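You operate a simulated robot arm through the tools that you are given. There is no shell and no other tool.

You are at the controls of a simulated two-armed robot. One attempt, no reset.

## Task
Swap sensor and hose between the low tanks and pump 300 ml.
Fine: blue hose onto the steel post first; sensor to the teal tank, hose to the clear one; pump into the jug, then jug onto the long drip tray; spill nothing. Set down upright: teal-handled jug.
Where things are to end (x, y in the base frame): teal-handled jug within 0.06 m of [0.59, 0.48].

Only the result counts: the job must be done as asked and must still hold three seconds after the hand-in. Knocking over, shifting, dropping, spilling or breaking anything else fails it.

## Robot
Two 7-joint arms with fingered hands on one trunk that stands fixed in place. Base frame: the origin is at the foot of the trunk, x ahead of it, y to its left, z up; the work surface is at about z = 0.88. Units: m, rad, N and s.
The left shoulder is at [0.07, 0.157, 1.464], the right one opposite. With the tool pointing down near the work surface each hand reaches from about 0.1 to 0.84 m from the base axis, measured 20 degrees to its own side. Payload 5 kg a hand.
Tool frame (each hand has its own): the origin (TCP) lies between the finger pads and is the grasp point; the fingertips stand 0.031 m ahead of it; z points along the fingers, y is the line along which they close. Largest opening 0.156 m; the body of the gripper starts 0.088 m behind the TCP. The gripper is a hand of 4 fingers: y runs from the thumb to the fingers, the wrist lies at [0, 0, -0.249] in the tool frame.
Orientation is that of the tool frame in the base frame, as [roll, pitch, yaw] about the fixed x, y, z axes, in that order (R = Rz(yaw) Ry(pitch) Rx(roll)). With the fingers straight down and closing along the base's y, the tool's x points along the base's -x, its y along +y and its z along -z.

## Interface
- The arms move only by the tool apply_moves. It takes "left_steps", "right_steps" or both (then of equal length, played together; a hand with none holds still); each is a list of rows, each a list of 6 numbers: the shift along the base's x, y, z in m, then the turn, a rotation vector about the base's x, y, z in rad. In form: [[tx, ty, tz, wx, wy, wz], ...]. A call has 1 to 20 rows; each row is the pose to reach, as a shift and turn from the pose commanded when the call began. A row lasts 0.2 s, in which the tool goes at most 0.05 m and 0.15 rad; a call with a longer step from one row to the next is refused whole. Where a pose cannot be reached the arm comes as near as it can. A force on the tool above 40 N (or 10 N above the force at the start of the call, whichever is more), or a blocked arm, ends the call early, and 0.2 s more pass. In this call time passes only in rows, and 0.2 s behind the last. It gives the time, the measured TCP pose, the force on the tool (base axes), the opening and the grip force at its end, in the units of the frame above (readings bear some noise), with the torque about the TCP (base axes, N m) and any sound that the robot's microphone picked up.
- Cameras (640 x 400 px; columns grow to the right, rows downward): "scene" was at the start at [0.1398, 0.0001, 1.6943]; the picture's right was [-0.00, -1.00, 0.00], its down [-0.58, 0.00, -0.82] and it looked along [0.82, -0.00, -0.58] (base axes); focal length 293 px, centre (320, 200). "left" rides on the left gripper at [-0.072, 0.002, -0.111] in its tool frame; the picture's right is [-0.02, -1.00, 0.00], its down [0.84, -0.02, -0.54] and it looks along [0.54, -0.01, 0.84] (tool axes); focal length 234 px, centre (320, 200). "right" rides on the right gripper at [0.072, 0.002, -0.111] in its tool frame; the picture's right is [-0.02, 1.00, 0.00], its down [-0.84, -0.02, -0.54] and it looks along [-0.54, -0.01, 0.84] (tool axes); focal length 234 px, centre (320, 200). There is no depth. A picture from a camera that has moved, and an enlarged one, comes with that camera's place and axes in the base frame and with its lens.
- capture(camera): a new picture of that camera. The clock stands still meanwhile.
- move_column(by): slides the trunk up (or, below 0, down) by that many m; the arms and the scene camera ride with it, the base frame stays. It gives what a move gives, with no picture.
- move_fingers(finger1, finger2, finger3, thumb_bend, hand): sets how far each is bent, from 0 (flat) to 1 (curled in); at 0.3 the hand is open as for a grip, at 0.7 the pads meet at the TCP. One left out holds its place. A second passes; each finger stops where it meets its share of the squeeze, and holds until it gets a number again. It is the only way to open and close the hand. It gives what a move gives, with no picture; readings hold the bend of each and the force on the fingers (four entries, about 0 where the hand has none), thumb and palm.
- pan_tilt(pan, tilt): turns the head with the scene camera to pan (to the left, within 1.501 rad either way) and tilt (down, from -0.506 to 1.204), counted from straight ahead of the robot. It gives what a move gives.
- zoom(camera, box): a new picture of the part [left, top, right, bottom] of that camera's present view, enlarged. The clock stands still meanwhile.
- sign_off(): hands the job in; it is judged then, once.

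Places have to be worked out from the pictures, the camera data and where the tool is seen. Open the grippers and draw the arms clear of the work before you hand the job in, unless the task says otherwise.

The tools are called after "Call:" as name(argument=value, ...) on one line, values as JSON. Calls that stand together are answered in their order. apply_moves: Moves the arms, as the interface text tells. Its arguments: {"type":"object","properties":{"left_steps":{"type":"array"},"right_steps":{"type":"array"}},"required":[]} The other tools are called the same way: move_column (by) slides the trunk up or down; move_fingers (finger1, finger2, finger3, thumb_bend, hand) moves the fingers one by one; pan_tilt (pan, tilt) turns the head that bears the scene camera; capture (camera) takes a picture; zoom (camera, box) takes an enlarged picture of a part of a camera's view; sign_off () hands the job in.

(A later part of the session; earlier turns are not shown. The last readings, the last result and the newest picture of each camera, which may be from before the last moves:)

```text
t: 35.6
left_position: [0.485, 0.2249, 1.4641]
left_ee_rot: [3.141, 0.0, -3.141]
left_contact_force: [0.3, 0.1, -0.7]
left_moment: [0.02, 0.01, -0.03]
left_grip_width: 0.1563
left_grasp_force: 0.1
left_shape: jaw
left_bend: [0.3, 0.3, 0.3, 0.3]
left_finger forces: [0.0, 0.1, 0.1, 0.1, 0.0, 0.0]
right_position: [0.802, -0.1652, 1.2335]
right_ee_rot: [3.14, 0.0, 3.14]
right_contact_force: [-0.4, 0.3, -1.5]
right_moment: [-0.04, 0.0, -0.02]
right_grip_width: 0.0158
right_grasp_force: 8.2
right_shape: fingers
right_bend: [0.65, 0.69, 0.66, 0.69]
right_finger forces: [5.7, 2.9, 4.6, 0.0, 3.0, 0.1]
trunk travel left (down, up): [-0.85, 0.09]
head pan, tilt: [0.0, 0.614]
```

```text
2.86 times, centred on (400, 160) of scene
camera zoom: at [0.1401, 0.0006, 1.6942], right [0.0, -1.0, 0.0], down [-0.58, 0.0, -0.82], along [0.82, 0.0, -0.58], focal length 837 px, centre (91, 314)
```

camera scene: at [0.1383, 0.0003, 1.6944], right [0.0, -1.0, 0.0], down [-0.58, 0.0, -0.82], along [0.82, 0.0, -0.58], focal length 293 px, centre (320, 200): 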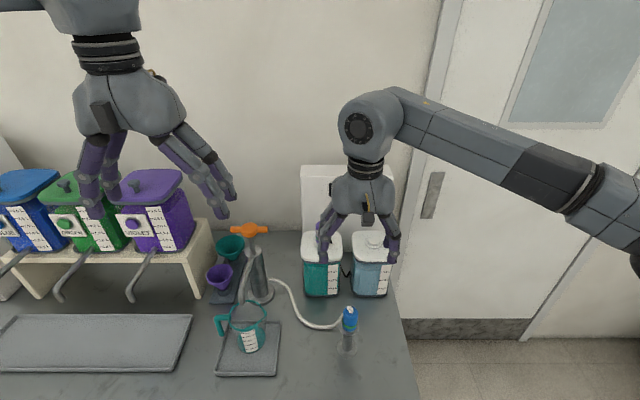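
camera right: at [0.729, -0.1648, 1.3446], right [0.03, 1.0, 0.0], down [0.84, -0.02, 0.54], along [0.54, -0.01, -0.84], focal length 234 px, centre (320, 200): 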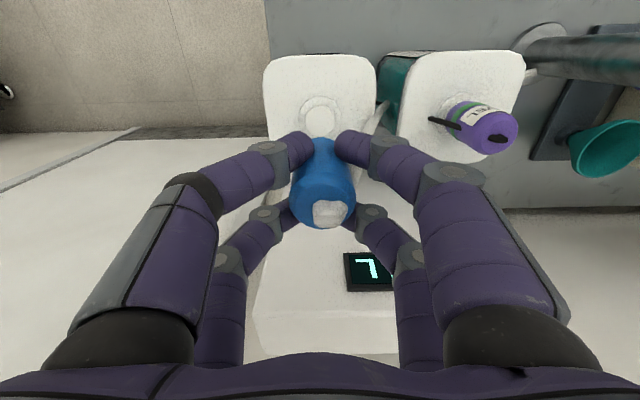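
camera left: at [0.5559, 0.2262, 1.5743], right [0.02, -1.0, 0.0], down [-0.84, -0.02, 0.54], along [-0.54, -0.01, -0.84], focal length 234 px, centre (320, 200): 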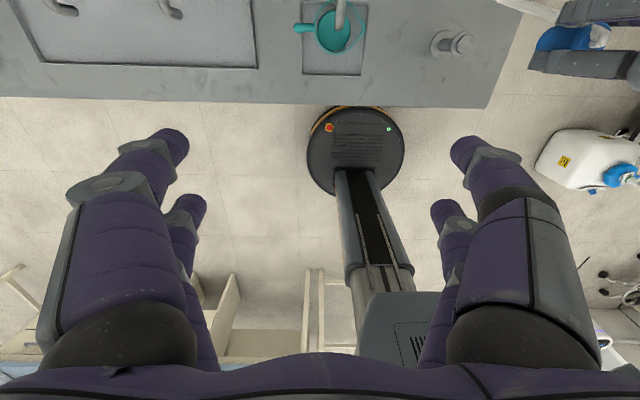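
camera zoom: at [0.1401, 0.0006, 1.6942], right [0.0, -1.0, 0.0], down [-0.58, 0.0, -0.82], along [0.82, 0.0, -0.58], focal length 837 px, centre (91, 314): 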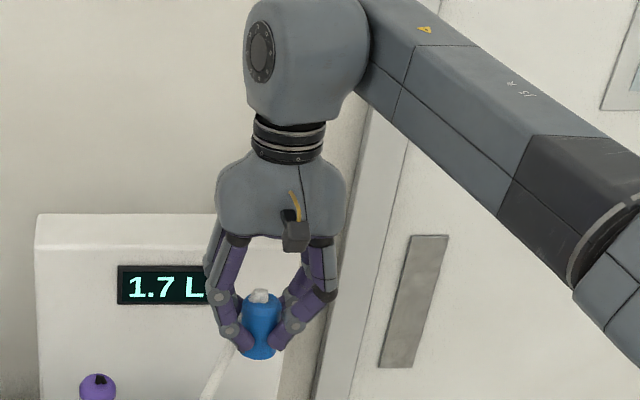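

The plug shifted only ~2.5 mm forward in the hand and is centred at ≈[0.7956,-0.164] over the peg at ≈[0.7957,-0.165]. I lower to just above the peg.

Call:
apply_moves(right_steps=[[0, -0.0005, -0.03, 0, 0, 0], [0, -0.0005, -0.06, 0, 0, 0], [0, -0.0005, -0.085, 0, 0, 0], [0, -0.0005, -0.097, 0, 0, 0]])

Call:
zoom(camera="scene", box=[340, 190, 420, 250])

Call:
zoom(camera="right", box=[260, 80, 380, 200])

```text
t: 36.6
left_position: [0.4851, 0.2247, 1.4634]
left_ee_rot: [3.14, -0.001, -3.141]
left_contact_force: [0.0, -0.5, -0.4]
left_moment: [-0.02, 0.01, -0.03]
left_grip_width: 0.1559
left_grasp_force: 0.1
left_shape: jaw
left_bend: [0.3, 0.3, 0.3, 0.3]
left_finger forces: [0.1, 0.0, 0.0, 0.1, 0.0, 0.1]
right_position: [0.8018, -0.1654, 1.1376]
right_ee_rot: [3.14, 0.002, -3.141]
right_contact_force: [-0.9, -0.7, 0.2]
right_moment: [0.02, 0.03, -0.02]
right_grip_width: 0.0157
right_grasp_force: 7.9
right_shape: fingers
right_bend: [0.65, 0.69, 0.66, 0.69]
right_finger forces: [5.9, 3.0, 4.6, 0.1, 2.8, 0.0]
trunk travel left (down, up): [-0.85, 0.09]
head pan, tilt: [0.0, 0.614]
```

```text
6.67 times, centred on (380, 220) of scene
camera zoom: at [0.1402, -0.0002, 1.6943], right [0.0, -1.0, 0.0], down [-0.58, 0.0, -0.82], along [0.82, 0.0, -0.58], focal length 1954 px, centre (-80, 67)
```

zoom: 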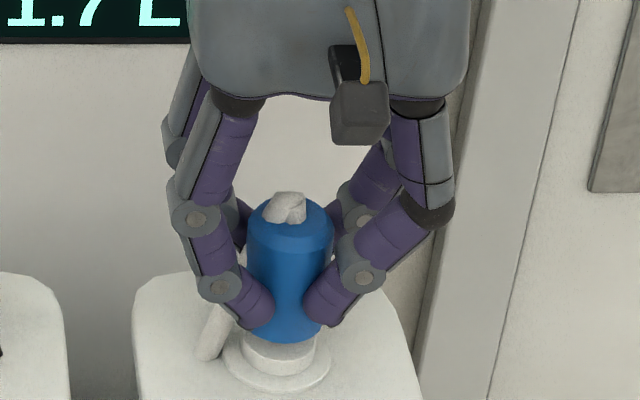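

```text
3.33 times, centred on (320, 140) of right
camera zoom: at [0.7287, -0.1649, 1.2479], right [0.03, 1.0, 0.0], down [0.84, -0.02, 0.54], along [0.54, -0.01, -0.84], focal length 781 px, centre (320, 400)
```

zoom: 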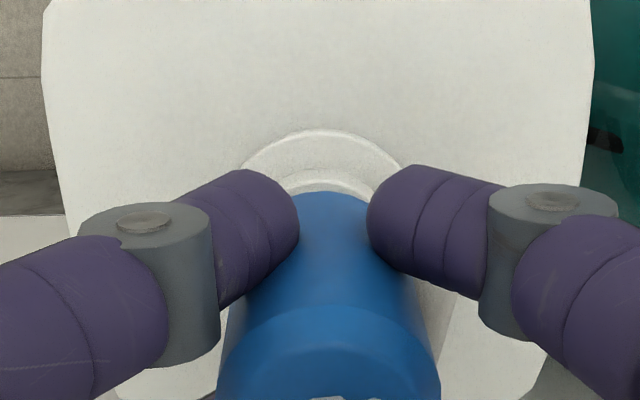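

Stable and aligned just above the peg. I press down in small steps to latch.

Call:
apply_moves(right_steps=[[0, 0, -0.005, 0, 0, 0], [0, 0, -0.009, 0, 0, 0], [0, 0, -0.012, 0, 0, 0], [0, 0, -0.014, 0, 0, 0]])

Call:
zoom(camera="scene", box=[340, 190, 420, 250])

```text
t: 37.6
left_position: [0.4845, 0.2247, 1.4628]
left_ee_rot: [3.139, 0.001, -3.141]
left_contact_force: [-0.5, 0.1, -0.1]
left_moment: [0.01, -0.05, 0.02]
left_grip_width: 0.1561
left_grasp_force: 0.2
left_shape: jaw
left_bend: [0.3, 0.3, 0.3, 0.3]
left_finger forces: [0.0, 0.0, 0.0, 0.0, 0.0, 0.0]
right_position: [0.8014, -0.1652, 1.1239]
right_ee_rot: [3.138, -0.001, 3.141]
right_contact_force: [1.1, -1.3, 2.1]
right_moment: [-0.01, -0.05, -0.02]
right_grip_width: 0.0156
right_grasp_force: 8.8
right_shape: fingers
right_bend: [0.65, 0.69, 0.67, 0.69]
right_finger forces: [6.0, 3.0, 5.5, 0.0, 2.8, 0.1]
trunk travel left (down, up): [-0.85, 0.09]
head pan, tilt: [0.0, 0.614]
```

```text
6.67 times, centred on (380, 220) of scene
camera zoom: at [0.1391, 0.0, 1.6944], right [0.0, -1.0, 0.0], down [-0.58, 0.0, -0.82], along [0.82, 0.0, -0.58], focal length 1954 px, centre (-80, 67)
```

zoom: 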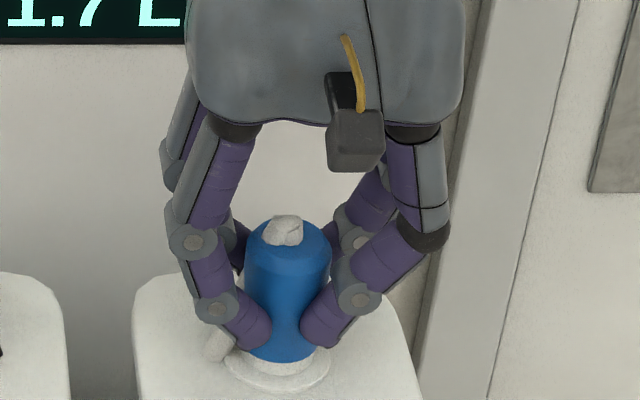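

Just touching (2 N), no latch yet. I press a few millimetres more.

Call:
apply_moves(right_steps=[[0, 0, -0.002, 0, 0, 0], [0, 0, -0.004, 0, 0, 0]])

Call:
zoom(camera="scene", box=[340, 190, 420, 250])

```text
t: 38.2
left_position: [0.4841, 0.2248, 1.4661]
left_ee_rot: [3.141, 0.001, -3.14]
left_contact_force: [-0.3, 0.6, 0.4]
left_moment: [0.01, -0.01, 0.0]
left_grip_width: 0.1558
left_grasp_force: 0.1
left_shape: jaw
left_bend: [0.3, 0.3, 0.3, 0.3]
left_finger forces: [0.1, 0.0, 0.0, 0.0, 0.1, 0.0]
right_position: [0.8004, -0.1651, 1.1216]
right_ee_rot: [3.139, 0.005, 3.139]
right_contact_force: [1.8, -1.1, 15.0]
right_moment: [-0.03, -0.07, -0.11]
right_grip_width: 0.0148
right_grasp_force: 11.2
right_shape: fingers
right_bend: [0.66, 0.69, 0.66, 0.69]
right_finger forces: [7.3, 4.3, 7.9, 0.0, 3.6, 0.0]
trunk travel left (down, up): [-0.85, 0.09]
head pan, tilt: [0.0, 0.614]
```

```text
6.67 times, centred on (380, 220) of scene
camera zoom: at [0.1378, 0.0003, 1.6947], right [0.0, -1.0, 0.0], down [-0.58, 0.0, -0.82], along [0.82, 0.0, -0.58], focal length 1954 px, centre (-80, 67)
```

zoom: 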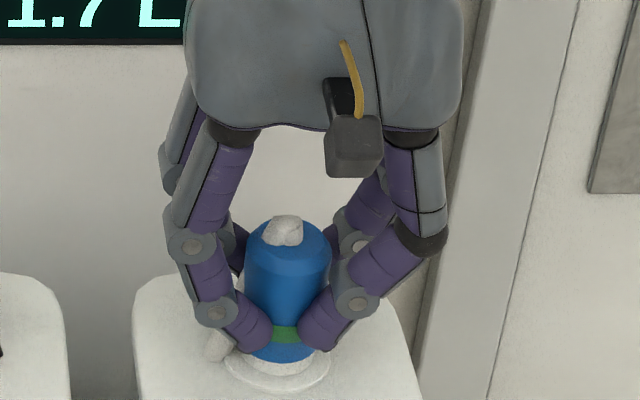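

Latched on the clear tank (green band). I ease off, release, rise and check everything.

Call:
apply_moves(right_steps=[[0, 0, 0.004, 0, 0, 0]])

Call:
move_fingers(hand="right", finger1=0.35, finger2=0.35, finger3=0.35, thumb_bend=0.35)

Call:
apply_moves(right_steps=[[0, 0, 0.03, 0, 0, 0], [0, 0, 0.07, 0, 0, 0], [0, 0, 0.11, 0, 0, 0], [0, 0, 0.15, 0, 0, 0], [-0.03, -0.01, 0.18, 0, 0, 0], [-0.07, -0.02, 0.2, 0, 0, 0], [-0.11, -0.03, 0.22, 0, 0, 0], [-0.15, -0.04, 0.24, 0, 0, 0], [-0.19, -0.05, 0.26, 0, 0, 0], [-0.23, -0.06, 0.28, 0, 0, 0], [-0.27, -0.07, 0.3, 0, 0, 0], [-0.31, -0.08, 0.32, 0, 0, 0], [-0.35, -0.09, 0.34, 0, 0, 0]])

Call:
capture(camera="scene")

Call:
zoom(camera="scene", box=[190, 170, 410, 380])

Call:
zoom(camera="right", box=[270, 70, 480, 320])

```text
t: 38.6
left_position: [0.4851, 0.2256, 1.4638]
left_ee_rot: [3.141, -0.001, -3.14]
left_contact_force: [0.2, -1.0, -0.2]
left_moment: [0.02, 0.01, 0.04]
left_grip_width: 0.1559
left_grasp_force: 0.0
left_shape: jaw
left_bend: [0.3, 0.3, 0.3, 0.3]
left_finger forces: [0.1, 0.0, 0.0, 0.0, 0.0, 0.0]
right_position: [0.8014, -0.1645, 1.1234]
right_ee_rot: [-3.141, 0.0, 3.142]
right_contact_force: [2.8, 0.8, 7.4]
right_moment: [0.02, -0.09, -0.11]
right_grip_width: 0.0148
right_grasp_force: 10.8
right_shape: fingers
right_bend: [0.66, 0.69, 0.66, 0.69]
right_finger forces: [6.8, 4.4, 6.9, 0.1, 3.2, 0.0]
trunk travel left (down, up): [-0.85, 0.09]
head pan, tilt: [0.0, 0.614]
```

```text
t: 39.6
left_position: [0.4855, 0.2259, 1.4631]
left_ee_rot: [-3.141, -0.001, 3.141]
left_contact_force: [0.3, -0.2, 0.5]
left_moment: [0.01, 0.02, 0.04]
left_grip_width: 0.156
left_grasp_force: 0.1
left_shape: jaw
left_bend: [0.3, 0.3, 0.3, 0.3]
left_finger forces: [0.1, 0.0, 0.0, 0.0, 0.1, 0.1]
right_position: [0.8014, -0.1643, 1.1238]
right_ee_rot: [3.141, 0.001, 3.139]
right_contact_force: [0.3, -0.3, 0.4]
right_moment: [0.02, 0.03, 0.0]
right_grip_width: 0.1402
right_grasp_force: 0.0
right_shape: fingers
right_bend: [0.35, 0.35, 0.35, 0.35]
right_finger forces: [0.1, 0.0, 0.1, 0.1, 0.0, 0.1]
trunk travel left (down, up): [-0.85, 0.09]
head pan, tilt: [0.0, 0.614]
```

```text
t: 42.4
left_position: [0.4832, 0.2238, 1.4652]
left_ee_rot: [3.141, 0.003, -3.141]
left_contact_force: [-0.4, 0.6, 0.1]
left_moment: [0.02, -0.07, 0.02]
left_grip_width: 0.156
left_grasp_force: 0.0
left_shape: jaw
left_bend: [0.3, 0.3, 0.3, 0.3]
left_finger forces: [0.0, 0.1, 0.0, 0.0, 0.1, 0.1]
right_position: [0.4482, -0.2556, 1.4647]
right_ee_rot: [3.14, 0.002, 3.14]
right_contact_force: [-0.2, 0.3, 0.0]
right_moment: [-0.01, -0.05, -0.04]
right_grip_width: 0.1403
right_grasp_force: 0.1
right_shape: fingers
right_bend: [0.35, 0.35, 0.35, 0.35]
right_finger forces: [0.0, 0.0, 0.0, 0.0, 0.1, 0.1]
trunk travel left (down, up): [-0.85, 0.09]
head pan, tilt: [0.0, 0.614]
```

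```text
taken
camera scene: at [0.1364, -0.0009, 1.6945], right [0.0, -1.0, 0.0], down [-0.57, 0.0, -0.82], along [0.82, 0.0, -0.57], focal length 293 px, centre (320, 200)
```

scene: 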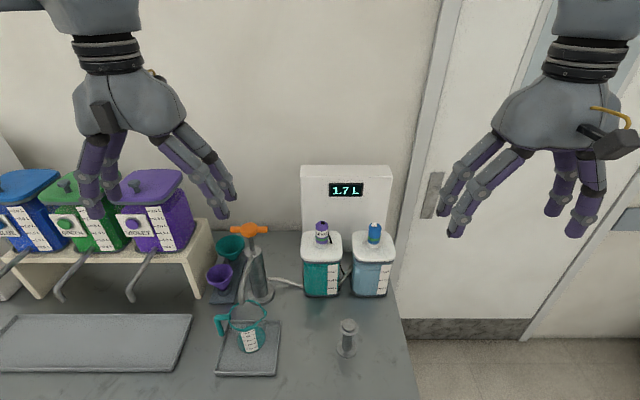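

```text
1.90 times, centred on (300, 275) of scene
camera zoom: at [0.1364, -0.0009, 1.6945], right [0.0, -1.0, 0.0], down [-0.57, 0.0, -0.82], along [0.82, 0.0, -0.57], focal length 558 px, centre (358, 57)
```

zoom: 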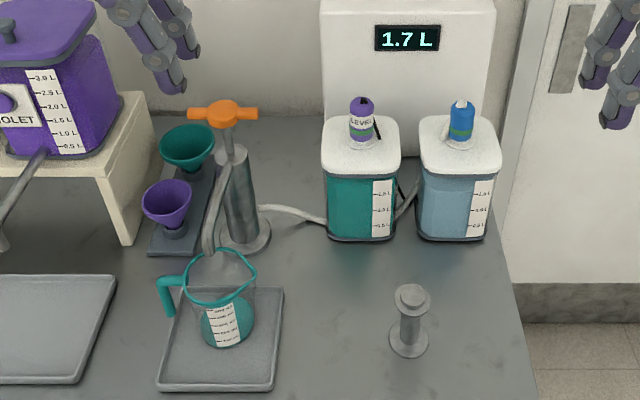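

```text
1.60 times, centred on (375, 195) of right
camera zoom: at [0.3748, -0.2555, 1.5749], right [0.03, 1.0, 0.0], down [0.84, -0.02, 0.55], along [0.55, -0.01, -0.84], focal length 375 px, centre (232, 208)
```

zoom: 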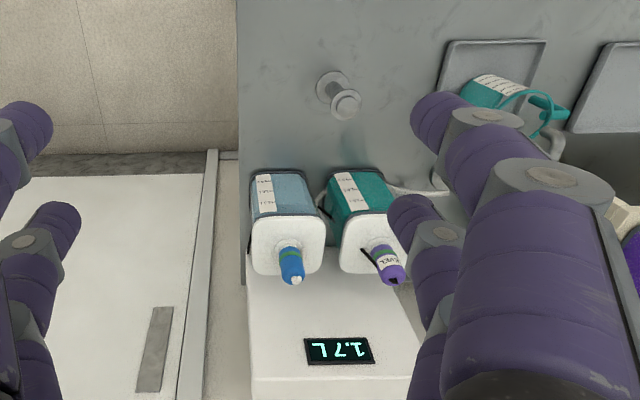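

Swap complete: sensor on teal (1.7 L shown), hose on clear, both green. Now the pump: I move the left hand above the orange T-handle, yawing 90° so the fingers will close across the bar.

Call:
apply_moves(left_steps=[[0.02, -0.002, -0.005, 0, 0, 0.143], [0.045, -0.005, -0.015, 0, 0, 0.286], [0.07, -0.008, -0.03, 0, 0, 0.428], [0.095, -0.01, -0.045, 0, 0, 0.571], [0.12, -0.012, -0.06, 0, 0, 0.714], [0.147, -0.015, -0.08, 0, 0, 0.857], [0.175, -0.018, -0.095, 0, 0, 1.0], [0.2, -0.02, -0.11, 0, 0, 1.142], [0.228, -0.023, -0.125, 0, 0, 1.285], [0.255, -0.026, -0.135, 0, 0, 1.428], [0.279, -0.028, -0.14, 0, 0, 1.571]])

Call:
capture(camera="left")

Call:
capture(camera="scene")

```text
t: 44.8
left_position: [0.7377, 0.2115, 1.324]
left_ee_rot: [-3.139, -0.004, -1.567]
left_contact_force: [0.6, 0.2, 0.1]
left_moment: [0.0, -0.02, 0.03]
left_grip_width: 0.1557
left_grasp_force: 0.1
left_shape: jaw
left_bend: [0.3, 0.3, 0.3, 0.3]
left_finger forces: [0.0, 0.0, 0.0, 0.0, 0.0, 0.0]
left hand out of reach, approached as far as the arm can: row 10, 11
right_position: [0.4509, -0.2547, 1.4645]
right_ee_rot: [3.141, 0.0, 3.139]
right_contact_force: [0.4, 0.0, 0.9]
right_moment: [-0.02, -0.02, 0.01]
right_grip_width: 0.1402
right_grasp_force: 0.0
right_shape: fingers
right_bend: [0.35, 0.35, 0.35, 0.35]
right_finger forces: [0.0, 0.0, 0.1, 0.0, 0.1, 0.0]
trunk travel left (down, up): [-0.85, 0.09]
head pan, tilt: [0.0, 0.614]
```

```text
taken
camera left: at [0.7359, 0.2832, 1.4341], right [1.0, 0.03, 0.0], down [0.02, -0.84, 0.55], along [0.02, -0.55, -0.84], focal length 234 px, centre (320, 200)
```

left: 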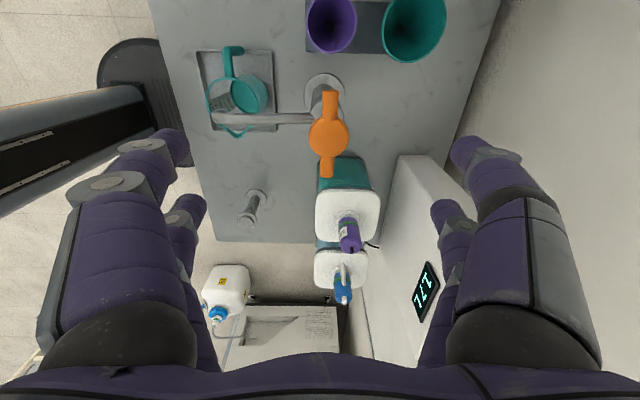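

```text
taken
camera scene: at [0.1385, 0.0004, 1.6944], right [0.0, -1.0, 0.0], down [-0.58, 0.0, -0.82], along [0.82, 0.0, -0.58], focal length 293 px, centre (320, 200)
```

scene: 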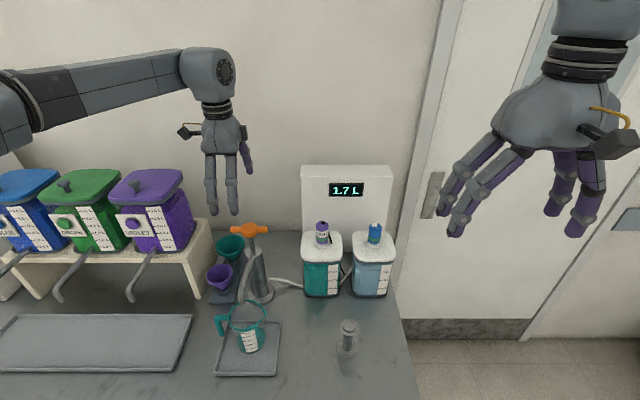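

The pose is short by ~2.6 cm in x, but from this view the hub is at about x≈0.75, y≈0.195. I zoom this view to examine pump, spout and jug.

Call:
zoom(camera="left", box=[180, 30, 380, 190])

Call:
zoom(camera="left", box=[190, 40, 290, 140])

Call:
zoom(camera="scene", box=[200, 280, 300, 380])

```text
2.50 times, centred on (280, 110) of left
camera zoom: at [0.7359, 0.2832, 1.4341], right [1.0, 0.03, 0.0], down [0.02, -0.84, 0.55], along [0.02, -0.55, -0.84], focal length 585 px, centre (420, 425)
```

zoom: 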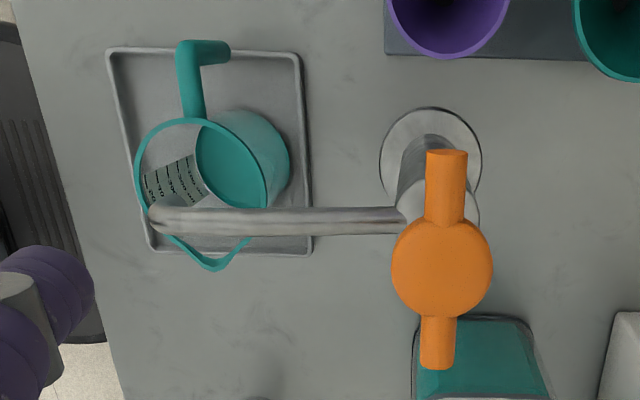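

```text
4.00 times, centred on (240, 90) of left
camera zoom: at [0.7359, 0.2832, 1.4341], right [1.0, 0.03, 0.0], down [0.02, -0.84, 0.55], along [0.02, -0.55, -0.84], focal length 937 px, centre (640, 640)
```

zoom: 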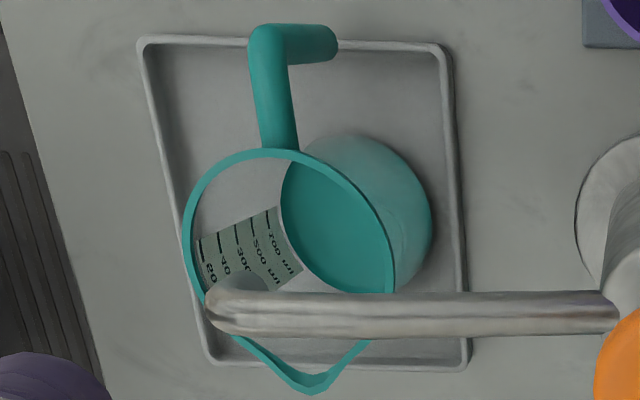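

```text
4.00 times, centred on (250, 330) of scene
camera zoom: at [0.1385, 0.0004, 1.6944], right [0.0, -1.0, 0.0], down [-0.58, 0.0, -0.82], along [0.82, 0.0, -0.58], focal length 1172 px, centre (600, -320)
```

zoom: 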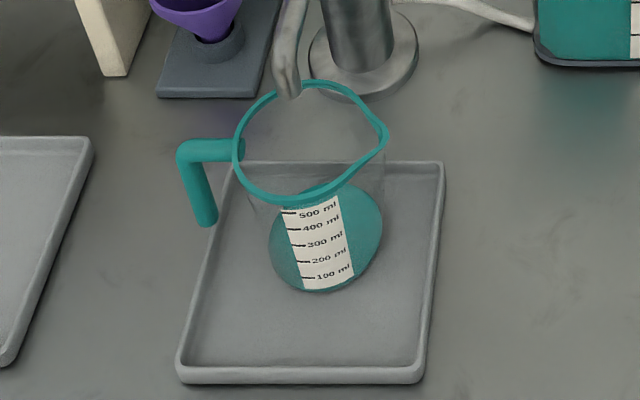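

I need to know whether the jug already holds liquid; I zoom in harder from both viewpoints.

Call:
zoom(camera="left", box=[200, 60, 260, 120])

Call:
zoom(camera="scene", box=[225, 300, 275, 360])

Call:
zoom(camera="right", box=[440, 80, 560, 180])

```text
6.67 times, centred on (230, 90) of left
camera zoom: at [0.7359, 0.2832, 1.4341], right [1.0, 0.03, 0.0], down [0.02, -0.84, 0.55], along [0.02, -0.55, -0.84], focal length 1561 px, centre (920, 933)
```

zoom: 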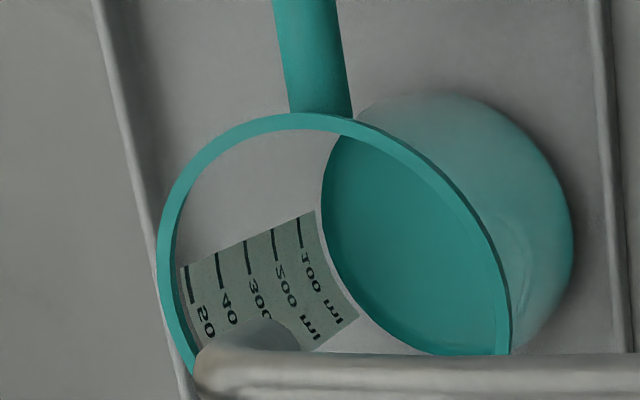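

```text
6.67 times, centred on (250, 330) of scene
camera zoom: at [0.1385, 0.0004, 1.6944], right [0.0, -1.0, 0.0], down [-0.58, 0.0, -0.82], along [0.82, 0.0, -0.58], focal length 1954 px, centre (787, -667)
```

zoom: 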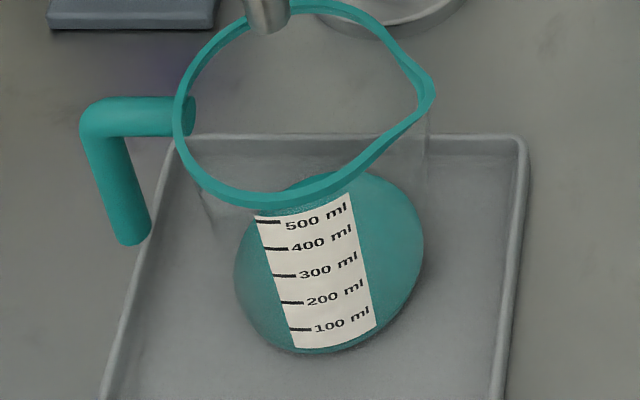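

```text
4.00 times, centred on (500, 130) of right
camera zoom: at [0.3772, -0.2543, 1.5746], right [0.03, 1.0, 0.0], down [0.84, -0.02, 0.55], along [0.55, -0.01, -0.84], focal length 937 px, centre (-400, 480)
```

zoom: 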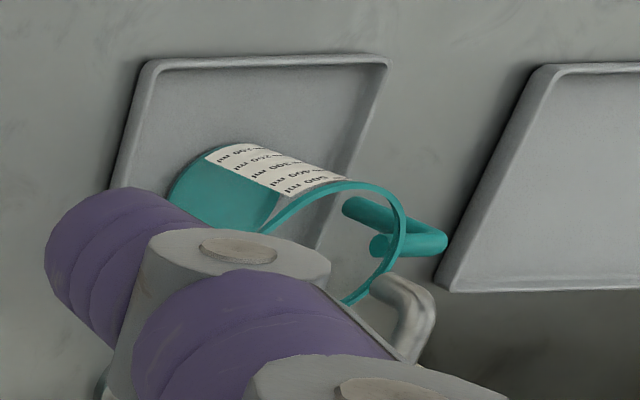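

The teal disc is just the jug's base – the jug is empty – and the spout tip (≈[0.588,0.196,1.055]) is centred above it, ~5 cm over the rim. Handle hub is at ≈[0.75,0.195,1.165]. I lower the left hand toward it, checking the reach.

Call:
apply_moves(left_steps=[[-0.01, 0, -0.03, 0, 0, 0], [-0.012, 0, -0.06, 0, 0, 0]])

Call:
capture(camera="left")

```text
t: 45.4
left_position: [0.729, 0.2099, 1.263]
left_ee_rot: [3.141, 0.001, -1.571]
left_contact_force: [1.6, 0.0, -0.6]
left_moment: [0.03, 0.01, 0.02]
left_grip_width: 0.1558
left_grasp_force: 0.0
left_shape: jaw
left_bend: [0.3, 0.3, 0.3, 0.3]
left_finger forces: [0.1, 0.0, 0.0, 0.0, 0.0, 0.0]
right_position: [0.452, -0.2561, 1.4632]
right_ee_rot: [3.141, -0.002, 3.137]
right_contact_force: [-0.2, 0.6, -0.4]
right_moment: [-0.01, -0.04, 0.0]
right_grip_width: 0.1405
right_grasp_force: 0.1
right_shape: fingers
right_bend: [0.35, 0.35, 0.35, 0.35]
right_finger forces: [0.1, 0.1, 0.1, 0.1, 0.1, 0.0]
trunk travel left (down, up): [-0.85, 0.09]
head pan, tilt: [0.0, 0.614]
```

```text
taken
camera left: at [0.7261, 0.2822, 1.3741], right [1.0, 0.02, 0.0], down [0.02, -0.84, 0.55], along [0.01, -0.55, -0.84], focal length 234 px, centre (320, 200)
```

left: 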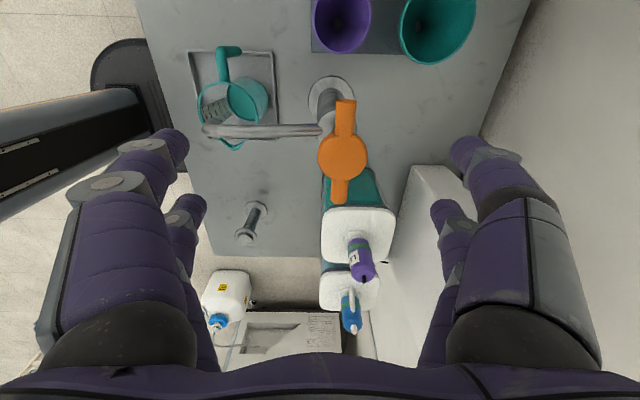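

Hub confirmed at ≈[0.75,0.196]. I shift over it and lower a bit to test the reach.

Call:
apply_moves(left_steps=[[0.012, -0.008, -0.015, 0, 0, 0], [0.021, -0.0135, -0.03, 0, 0, 0]])

Call:
capture(camera="left")

Call:
zoom(camera="scene", box=[180, 120, 300, 310])

```text
t: 46.0
left_position: [0.729, 0.2065, 1.2427]
left_ee_rot: [-3.141, 0.0, -1.571]
left_contact_force: [-0.2, 0.8, 0.2]
left_moment: [-0.01, -0.04, -0.01]
left_grip_width: 0.156
left_grasp_force: 0.0
left_shape: jaw
left_bend: [0.3, 0.3, 0.3, 0.3]
left_finger forces: [0.0, 0.0, 0.1, 0.0, 0.0, 0.0]
left hand out of reach, approached as far as the arm can: row 1, 2
right_position: [0.4506, -0.2543, 1.4638]
right_ee_rot: [3.141, 0.001, 3.141]
right_contact_force: [-0.6, -0.2, 0.2]
right_moment: [-0.05, -0.03, 0.01]
right_grip_width: 0.1404
right_grasp_force: 0.0
right_shape: fingers
right_bend: [0.35, 0.35, 0.35, 0.35]
right_finger forces: [0.0, 0.0, 0.0, 0.0, 0.0, 0.1]
trunk travel left (down, up): [-0.85, 0.09]
head pan, tilt: [0.0, 0.614]
```

```text
taken
camera left: at [0.7268, 0.2793, 1.3526], right [1.0, 0.02, 0.0], down [0.02, -0.84, 0.55], along [0.01, -0.55, -0.84], focal length 234 px, centre (320, 200)
```

left: 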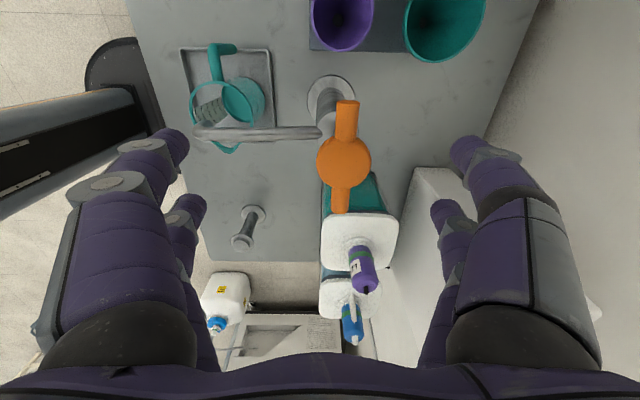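

```text
2.11 times, centred on (240, 215) of scene
camera zoom: at [0.1401, 0.0003, 1.6942], right [0.0, -1.0, 0.0], down [-0.58, 0.0, -0.82], along [0.82, 0.0, -0.58], focal length 617 px, centre (488, 168)
```

zoom: 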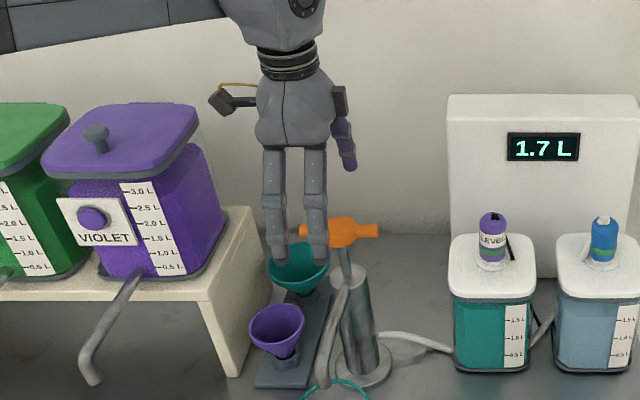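

Reach is limited at this yaw. The default yaw lets the two finger pairs straddle the bar and close on the hub from ±y, so I raise slightly and turn back to yaw 0, then move over the hub.

Call:
apply_moves(left_steps=[[0, 0, 0.03, 0, 0, 0], [0, 0, 0.05, 0, 0, -0.143], [0, 0, 0.05, 0, 0, -0.286], [0, 0, 0.05, 0, 0, -0.428], [0, 0, 0.05, 0, 0, -0.571], [0, 0, 0.05, 0, 0, -0.714], [0, 0, 0.05, 0, 0, -0.857], [0, 0, 0.05, 0, 0, -1.0], [0, -0.002, 0.05, 0, 0, -1.142], [0.005, -0.004, 0.05, 0, 0, -1.285], [0.01, -0.007, 0.04, 0, 0, -1.428], [0.021, -0.0105, 0.03, 0, 0, -1.571]])

Call:
capture(camera="left")

Call:
zoom(camera="scene", box=[180, 120, 300, 310])

```text
t: 48.6
left_position: [0.734, 0.2047, 1.275]
left_ee_rot: [-3.14, 0.002, 3.138]
left_contact_force: [-0.1, -0.5, 0.1]
left_moment: [0.02, -0.01, 0.01]
left_grip_width: 0.156
left_grasp_force: 0.1
left_shape: jaw
left_bend: [0.3, 0.3, 0.3, 0.3]
left_finger forces: [0.0, 0.0, 0.0, 0.0, 0.1, 0.1]
left hand out of reach, approached as far as the arm can: row 11, 12
right_position: [0.4516, -0.2551, 1.4643]
right_ee_rot: [3.141, -0.001, 3.14]
right_contact_force: [-0.3, -1.2, 0.0]
right_moment: [0.0, -0.01, 0.01]
right_grip_width: 0.1402
right_grasp_force: 0.0
right_shape: fingers
right_bend: [0.35, 0.35, 0.35, 0.35]
right_finger forces: [0.1, 0.1, 0.1, 0.0, 0.0, 0.0]
trunk travel left (down, up): [-0.85, 0.09]
head pan, tilt: [0.0, 0.614]
```

```text
taken
camera left: at [0.8049, 0.207, 1.3848], right [0.02, -1.0, 0.0], down [-0.84, -0.02, 0.54], along [-0.54, -0.01, -0.84], focal length 234 px, centre (320, 200)
```

left: 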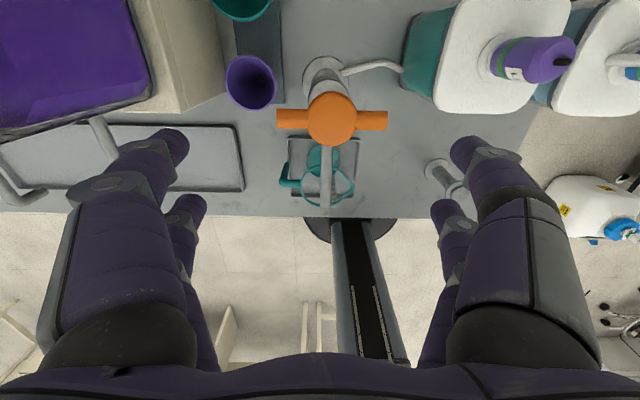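

```text
2.11 times, centred on (240, 215) of scene
camera zoom: at [0.1397, 0.0, 1.6943], right [0.0, -1.0, 0.0], down [-0.58, 0.0, -0.82], along [0.82, 0.0, -0.58], focal length 617 px, centre (488, 168)
```

zoom: 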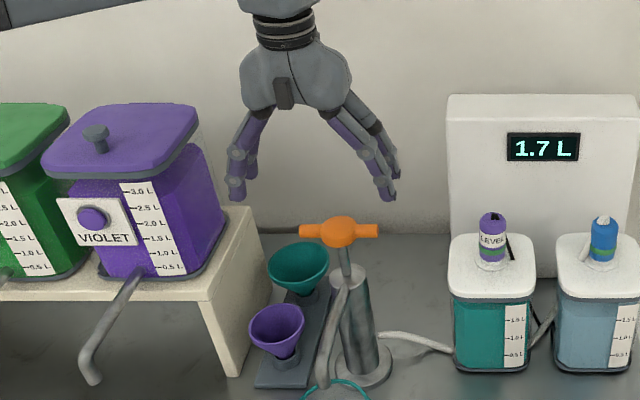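

Still short of reach, probably because the arm drifted into a poor posture during the yaw. I retreat to the starting pose and approach again directly with yaw 0.

Call:
apply_moves(left_steps=[[-0.03, 0.002, 0.02, 0, 0, 0], [-0.07, 0.005, 0.05, 0, 0, 0], [-0.11, 0.008, 0.08, 0, 0, 0], [-0.15, 0.012, 0.11, 0, 0, 0], [-0.19, 0.016, 0.14, 0, 0, 0], [-0.22, 0.02, 0.165, 0, 0, 0], [-0.249, 0.02, 0.189, 0, 0, 0]])

Call:
capture(camera="scene")

```text
refused: row 4 steps farther than a row can; nothing moved
```

```text
taken
camera scene: at [0.1397, 0.0, 1.6943], right [0.0, -1.0, 0.0], down [-0.58, 0.0, -0.82], along [0.82, 0.0, -0.58], focal length 293 px, centre (320, 200)
```

scene: 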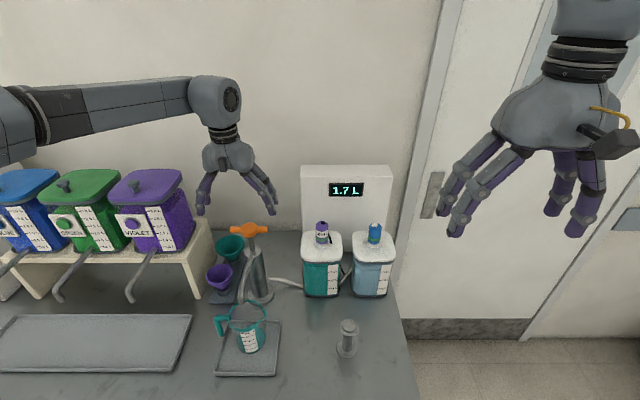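

The step was too long; I redo the retreat with shorter steps.

Call:
apply_moves(left_steps=[[-0.03, 0.002, 0.022, 0, 0, 0], [-0.06, 0.004, 0.045, 0, 0, 0], [-0.09, 0.007, 0.068, 0, 0, 0], [-0.12, 0.01, 0.09, 0, 0, 0], [-0.15, 0.012, 0.113, 0, 0, 0], [-0.18, 0.015, 0.135, 0, 0, 0], [-0.21, 0.018, 0.158, 0, 0, 0], [-0.249, 0.02, 0.185, 0, 0, 0]])

Call:
capture(camera="scene")

```text
t: 50.4
left_position: [0.4794, 0.2269, 1.4603]
left_ee_rot: [3.142, 0.001, -3.141]
left_contact_force: [-0.3, -0.1, -0.1]
left_moment: [-0.01, -0.03, -0.02]
left_grip_width: 0.1559
left_grasp_force: 0.1
left_shape: jaw
left_bend: [0.3, 0.3, 0.3, 0.3]
left_finger forces: [0.1, 0.0, 0.1, 0.1, 0.0, 0.0]
right_position: [0.4479, -0.2558, 1.465]
right_ee_rot: [3.141, 0.005, 3.139]
right_contact_force: [-0.8, 0.2, 0.6]
right_moment: [-0.01, -0.05, 0.04]
right_grip_width: 0.1403
right_grasp_force: 0.0
right_shape: fingers
right_bend: [0.35, 0.35, 0.35, 0.35]
right_finger forces: [0.0, 0.0, 0.0, 0.1, 0.0, 0.0]
trunk travel left (down, up): [-0.85, 0.09]
head pan, tilt: [0.0, 0.614]
```

```text
taken
camera scene: at [0.1357, 0.0005, 1.6946], right [0.0, -1.0, 0.0], down [-0.57, 0.0, -0.82], along [0.82, 0.0, -0.57], focal length 293 px, centre (320, 200)
```

scene: 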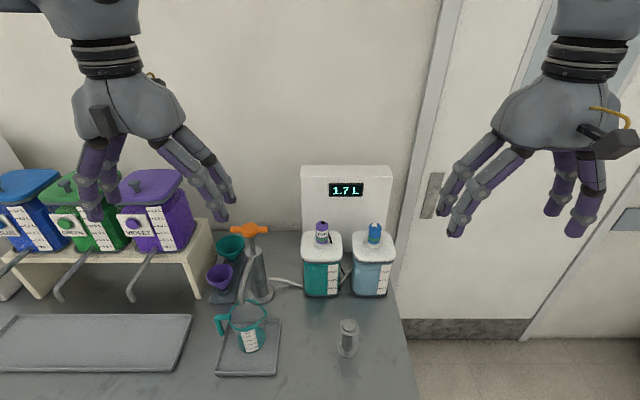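

Back near the start. I now approach the hub directly at yaw 0, ending at z≈1.25.

Call:
apply_moves(left_steps=[[0.03, -0.0034, -0.023, 0, 0, 0], [0.06, -0.007, -0.047, 0, 0, 0], [0.09, -0.01, -0.07, 0, 0, 0], [0.12, -0.014, -0.093, 0, 0, 0], [0.15, -0.017, -0.117, 0, 0, 0], [0.18, -0.021, -0.14, 0, 0, 0], [0.21, -0.024, -0.163, 0, 0, 0], [0.24, -0.028, -0.187, 0, 0, 0], [0.27, -0.031, -0.21, 0, 0, 0]])

Call:
capture(camera="scene")

```text
t: 52.4
left_position: [0.7314, 0.2075, 1.2526]
left_ee_rot: [-3.141, 0.003, 3.141]
left_contact_force: [0.3, 0.0, -0.3]
left_moment: [-0.05, 0.0, 0.02]
left_grip_width: 0.1559
left_grasp_force: 0.0
left_shape: jaw
left_bend: [0.3, 0.3, 0.3, 0.3]
left_finger forces: [0.0, 0.0, 0.0, 0.1, 0.0, 0.1]
left hand out of reach, approached as far as the arm can: row 9
right_position: [0.4527, -0.2544, 1.4642]
right_ee_rot: [3.14, 0.001, 3.14]
right_contact_force: [0.3, 0.2, -0.1]
right_moment: [-0.03, -0.01, -0.01]
right_grip_width: 0.1402
right_grasp_force: 0.1
right_shape: fingers
right_bend: [0.35, 0.35, 0.35, 0.35]
right_finger forces: [0.0, 0.1, 0.0, 0.0, 0.0, 0.1]
trunk travel left (down, up): [-0.85, 0.09]
head pan, tilt: [0.0, 0.614]
```

```text
taken
camera scene: at [0.1398, 0.001, 1.6943], right [0.0, -1.0, 0.0], down [-0.58, 0.0, -0.82], along [0.82, 0.0, -0.58], focal length 293 px, centre (320, 200)
```

scene: 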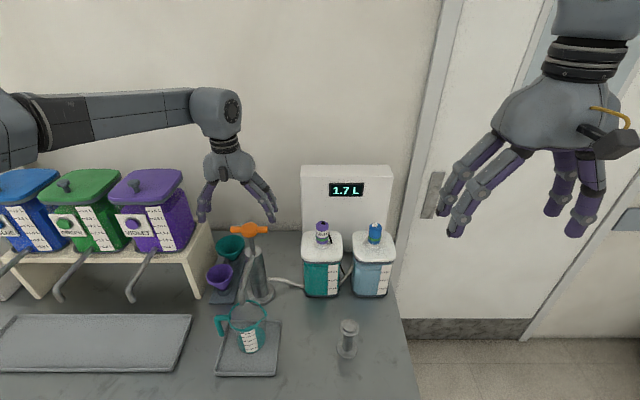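

The left arm cannot reach x=0.75 with the hand vertical. I'll instead tilt the hand ~60° forward so the wrist stays nearer and the bar passes between upper and lower finger pairs. I first back off and rotate.

Call:
apply_moves(left_steps=[[-0.03, -0.003, 0.01, 0, 0, 0], [-0.065, -0.008, 0.02, 0, 0, 0], [-0.085, -0.0115, 0.02, 0, -0.15, 0], [-0.085, -0.0115, 0.02, 0, -0.3, 0], [-0.085, -0.0115, 0.015, 0, -0.45, 0], [-0.085, -0.0115, 0.005, 0, -0.6, 0], [-0.085, -0.0115, -0.005, 0, -0.75, 0], [-0.085, -0.0115, -0.015, 0, -0.9, 0], [-0.085, -0.0115, -0.025, 0, -1.047, 0]])

Call:
capture(camera="left")

Call:
capture(camera="scene")

```text
t: 54.4
left_position: [0.6469, 0.1975, 1.2296]
left_ee_rot: [-3.131, 1.05, -3.135]
left_contact_force: [0.2, 0.7, 0.1]
left_moment: [-0.03, 0.04, -0.05]
left_grip_width: 0.1559
left_grasp_force: 0.1
left_shape: jaw
left_bend: [0.3, 0.3, 0.3, 0.3]
left_finger forces: [0.0, 0.1, 0.1, 0.0, 0.0, 0.0]
right_position: [0.4515, -0.2524, 1.4633]
right_ee_rot: [-3.139, 0.0, 3.14]
right_contact_force: [-0.1, 0.0, -0.3]
right_moment: [-0.09, -0.01, 0.03]
right_grip_width: 0.14
right_grasp_force: 0.1
right_shape: fingers
right_bend: [0.35, 0.35, 0.35, 0.35]
right_finger forces: [0.1, 0.1, 0.0, 0.0, 0.1, 0.1]
trunk travel left (down, up): [-0.85, 0.09]
head pan, tilt: [0.0, 0.614]
```

```text
taken
camera left: at [0.5853, 0.1999, 1.3462], right [0.01, -1.0, 0.03], down [-0.89, -0.02, -0.46], along [0.46, -0.02, -0.89], focal length 234 px, centre (320, 200)
```

left: 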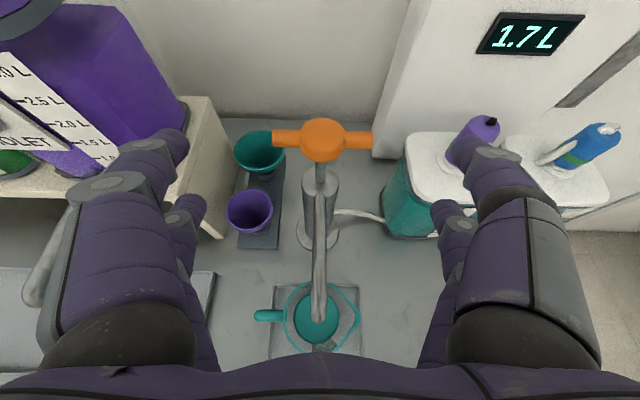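

```text
taken
camera scene: at [0.1404, 0.0035, 1.6944], right [0.0, -1.0, 0.0], down [-0.58, 0.0, -0.82], along [0.82, 0.0, -0.58], focal length 293 px, centre (320, 200)
```

scene: 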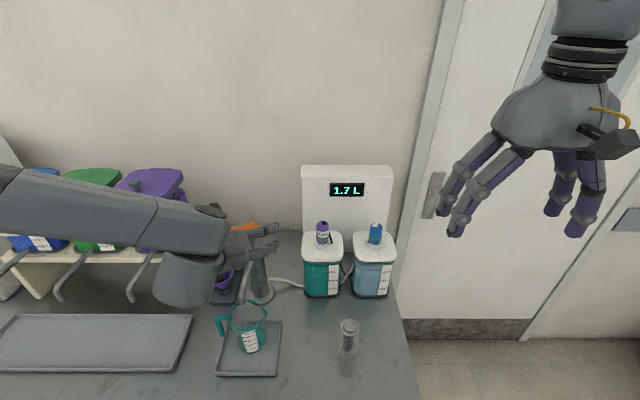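

The tilted pose is well reachable; hub is at ≈[0.748,0.1945,1.165]. I advance along the hand's axis so the bar lies between the finger pairs, fingers still wide open.

Call:
apply_moves(left_steps=[[0.0, -0.003, -0.0045, 0, 0, 0], [0.033, -0.003, -0.0245, 0, 0, 0], [0.066, -0.003, -0.0445, 0, 0, 0]])

Call:
capture(camera="left")

Call:
zoom(camera="scene", box=[150, 180, 310, 300])

Call:
zoom(camera="right", box=[360, 60, 640, 260])

```text
t: 55.2
left_position: [0.7136, 0.1916, 1.1828]
left_ee_rot: [3.141, 1.046, -3.141]
left_contact_force: [0.9, 0.1, 0.5]
left_moment: [-0.01, 0.01, 0.05]
left_grip_width: 0.1559
left_grasp_force: 0.1
left_shape: jaw
left_bend: [0.3, 0.3, 0.3, 0.3]
left_finger forces: [0.1, 0.1, 0.0, 0.0, 0.0, 0.0]
right_position: [0.4538, -0.256, 1.4622]
right_ee_rot: [3.14, -0.002, 3.139]
right_contact_force: [1.4, 0.0, -1.3]
right_moment: [0.01, 0.0, 0.01]
right_grip_width: 0.1404
right_grasp_force: 0.0
right_shape: fingers
right_bend: [0.35, 0.35, 0.35, 0.35]
right_finger forces: [0.0, 0.0, 0.0, 0.0, 0.0, 0.0]
trunk travel left (down, up): [-0.85, 0.09]
head pan, tilt: [0.0, 0.614]
```

```text
taken
camera left: at [0.6539, 0.1938, 1.3003], right [0.01, -1.0, 0.02], down [-0.89, -0.02, -0.45], along [0.45, -0.01, -0.89], focal length 234 px, centre (320, 200)
```

left: 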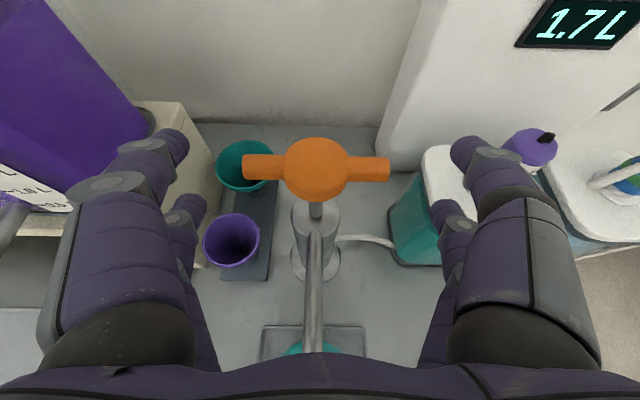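

```text
3.33 times, centred on (230, 240) of scene
camera zoom: at [0.143, -0.0008, 1.694], right [0.0, -1.0, 0.0], down [-0.58, 0.0, -0.82], along [0.82, 0.0, -0.58], focal length 977 px, centre (620, 67)
```

zoom: 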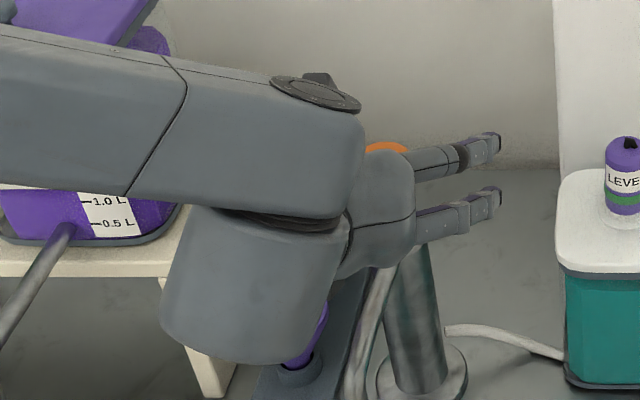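

```text
2.00 times, centred on (500, 160) of right
camera zoom: at [0.3815, -0.2553, 1.5732], right [0.03, 1.0, 0.0], down [0.84, -0.02, 0.54], along [0.54, -0.01, -0.84], focal length 468 px, centre (-40, 280)
```

zoom: 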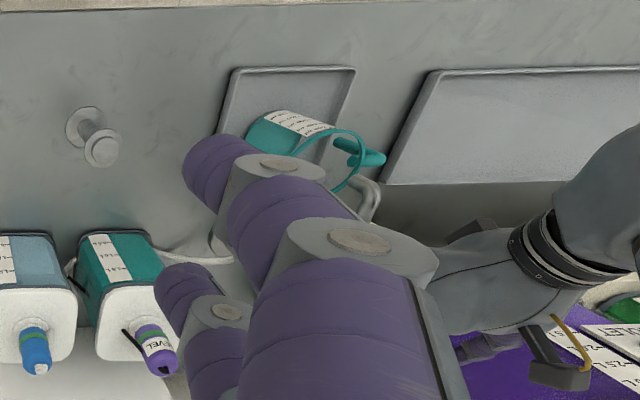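

Hub ≈[0.7475,0.195,1.165] agrees. I advance the last ~4 cm along the axis, fingers still outside the bar ends.

Call:
apply_moves(left_steps=[[0.017, 0.002, -0.009, 0, 0, 0], [0.034, 0.003, -0.0185, 0, 0, 0]])

Call:
capture(camera="left")

Call:
zoom(camera="scene", box=[220, 190, 310, 260])

```text
t: 55.8
left_position: [0.7477, 0.1967, 1.1643]
left_ee_rot: [-3.141, 1.047, 3.141]
left_contact_force: [-0.1, 0.3, 0.3]
left_moment: [0.03, 0.03, 0.03]
left_grip_width: 0.1558
left_grasp_force: 0.0
left_shape: jaw
left_bend: [0.3, 0.3, 0.3, 0.3]
left_finger forces: [0.0, 0.1, 0.0, 0.0, 0.0, 0.1]
right_position: [0.4537, -0.2562, 1.4627]
right_ee_rot: [-3.141, -0.001, 3.138]
right_contact_force: [0.3, -0.5, 0.5]
right_moment: [-0.01, 0.02, 0.0]
right_grip_width: 0.1403
right_grasp_force: 0.0
right_shape: fingers
right_bend: [0.35, 0.35, 0.35, 0.35]
right_finger forces: [0.1, 0.1, 0.0, 0.0, 0.0, 0.1]
trunk travel left (down, up): [-0.85, 0.09]
head pan, tilt: [0.0, 0.614]
```

```text
taken
camera left: at [0.6875, 0.1976, 1.2813], right [0.01, -1.0, 0.02], down [-0.89, -0.02, -0.45], along [0.45, -0.01, -0.89], focal length 234 px, centre (320, 200)
```

left: 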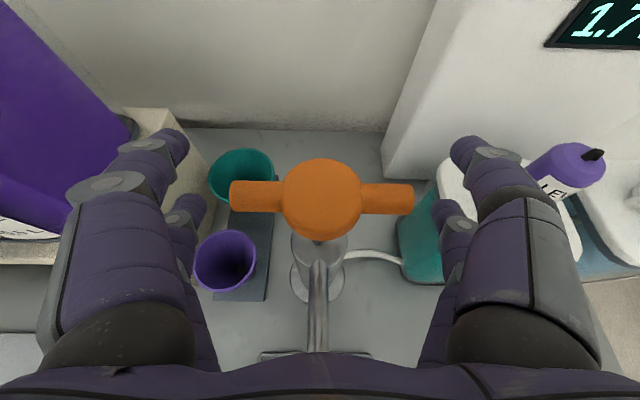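

```text
5.71 times, centred on (265, 225) of scene
camera zoom: at [0.1432, -0.0001, 1.6939], right [0.0, -1.0, 0.0], down [-0.58, 0.0, -0.82], along [0.82, 0.0, -0.58], focal length 1674 px, centre (634, 57)
```

zoom: 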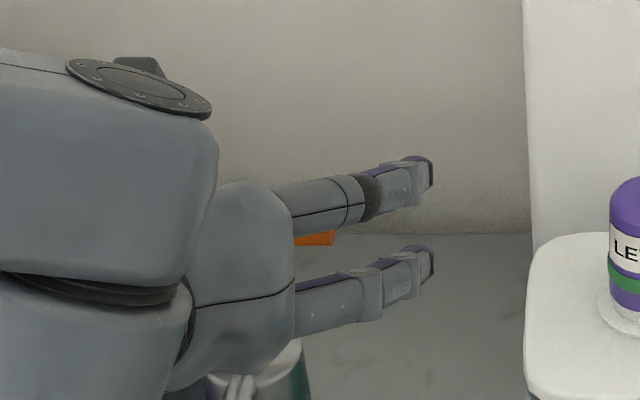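

The bar sits centred between the upper and lower finger pairs. I close the fingers to ~7 cm width so they slide above and below the bar without squeezing the hub.

Call:
move_fingers(hand="left", finger1=0.53, finger2=0.53, finger3=0.53, thumb_bend=0.53)

Call:
capture(camera="left")

Call:
zoom(camera="scene", box=[220, 190, 310, 260])

```text
t: 56.8
left_position: [0.7452, 0.1954, 1.166]
left_ee_rot: [3.141, 1.048, -3.141]
left_contact_force: [-0.5, -0.2, 0.3]
left_moment: [0.01, 0.0, 0.02]
left_grip_width: 0.0697
left_grasp_force: 0.1
left_shape: fingers
left_bend: [0.53, 0.53, 0.53, 0.53]
left_finger forces: [0.1, 0.1, 0.0, 0.1, 0.0, 0.0]
right_position: [0.451, -0.255, 1.4643]
right_ee_rot: [-3.142, 0.001, 3.141]
right_contact_force: [0.3, -0.3, 0.1]
right_moment: [0.0, 0.03, 0.02]
right_grip_width: 0.1402
right_grasp_force: 0.0
right_shape: fingers
right_bend: [0.35, 0.35, 0.35, 0.35]
right_finger forces: [0.0, 0.0, 0.0, 0.1, 0.1, 0.0]
trunk travel left (down, up): [-0.85, 0.09]
head pan, tilt: [0.0, 0.614]
```

```text
taken
camera left: at [0.6843, 0.1974, 1.2834], right [0.01, -1.0, 0.02], down [-0.89, -0.02, -0.45], along [0.45, -0.01, -0.89], focal length 234 px, centre (320, 200)
```

left: 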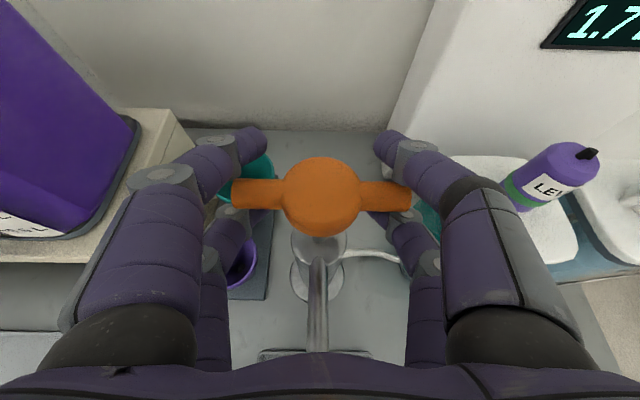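

```text
5.71 times, centred on (265, 225) of scene
camera zoom: at [0.1391, 0.0, 1.6943], right [0.0, -1.0, 0.0], down [-0.58, 0.0, -0.82], along [0.82, 0.0, -0.58], focal length 1674 px, centre (634, 57)
```

zoom: 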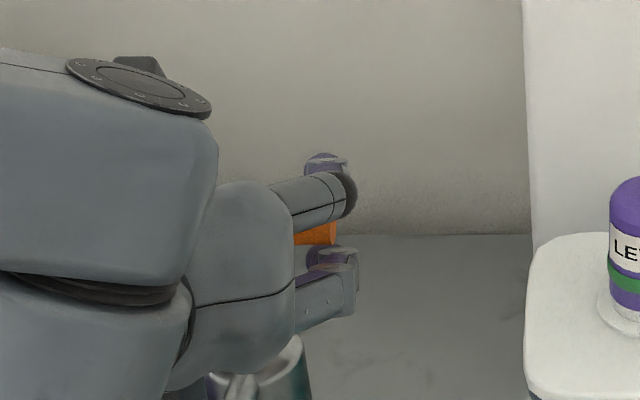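

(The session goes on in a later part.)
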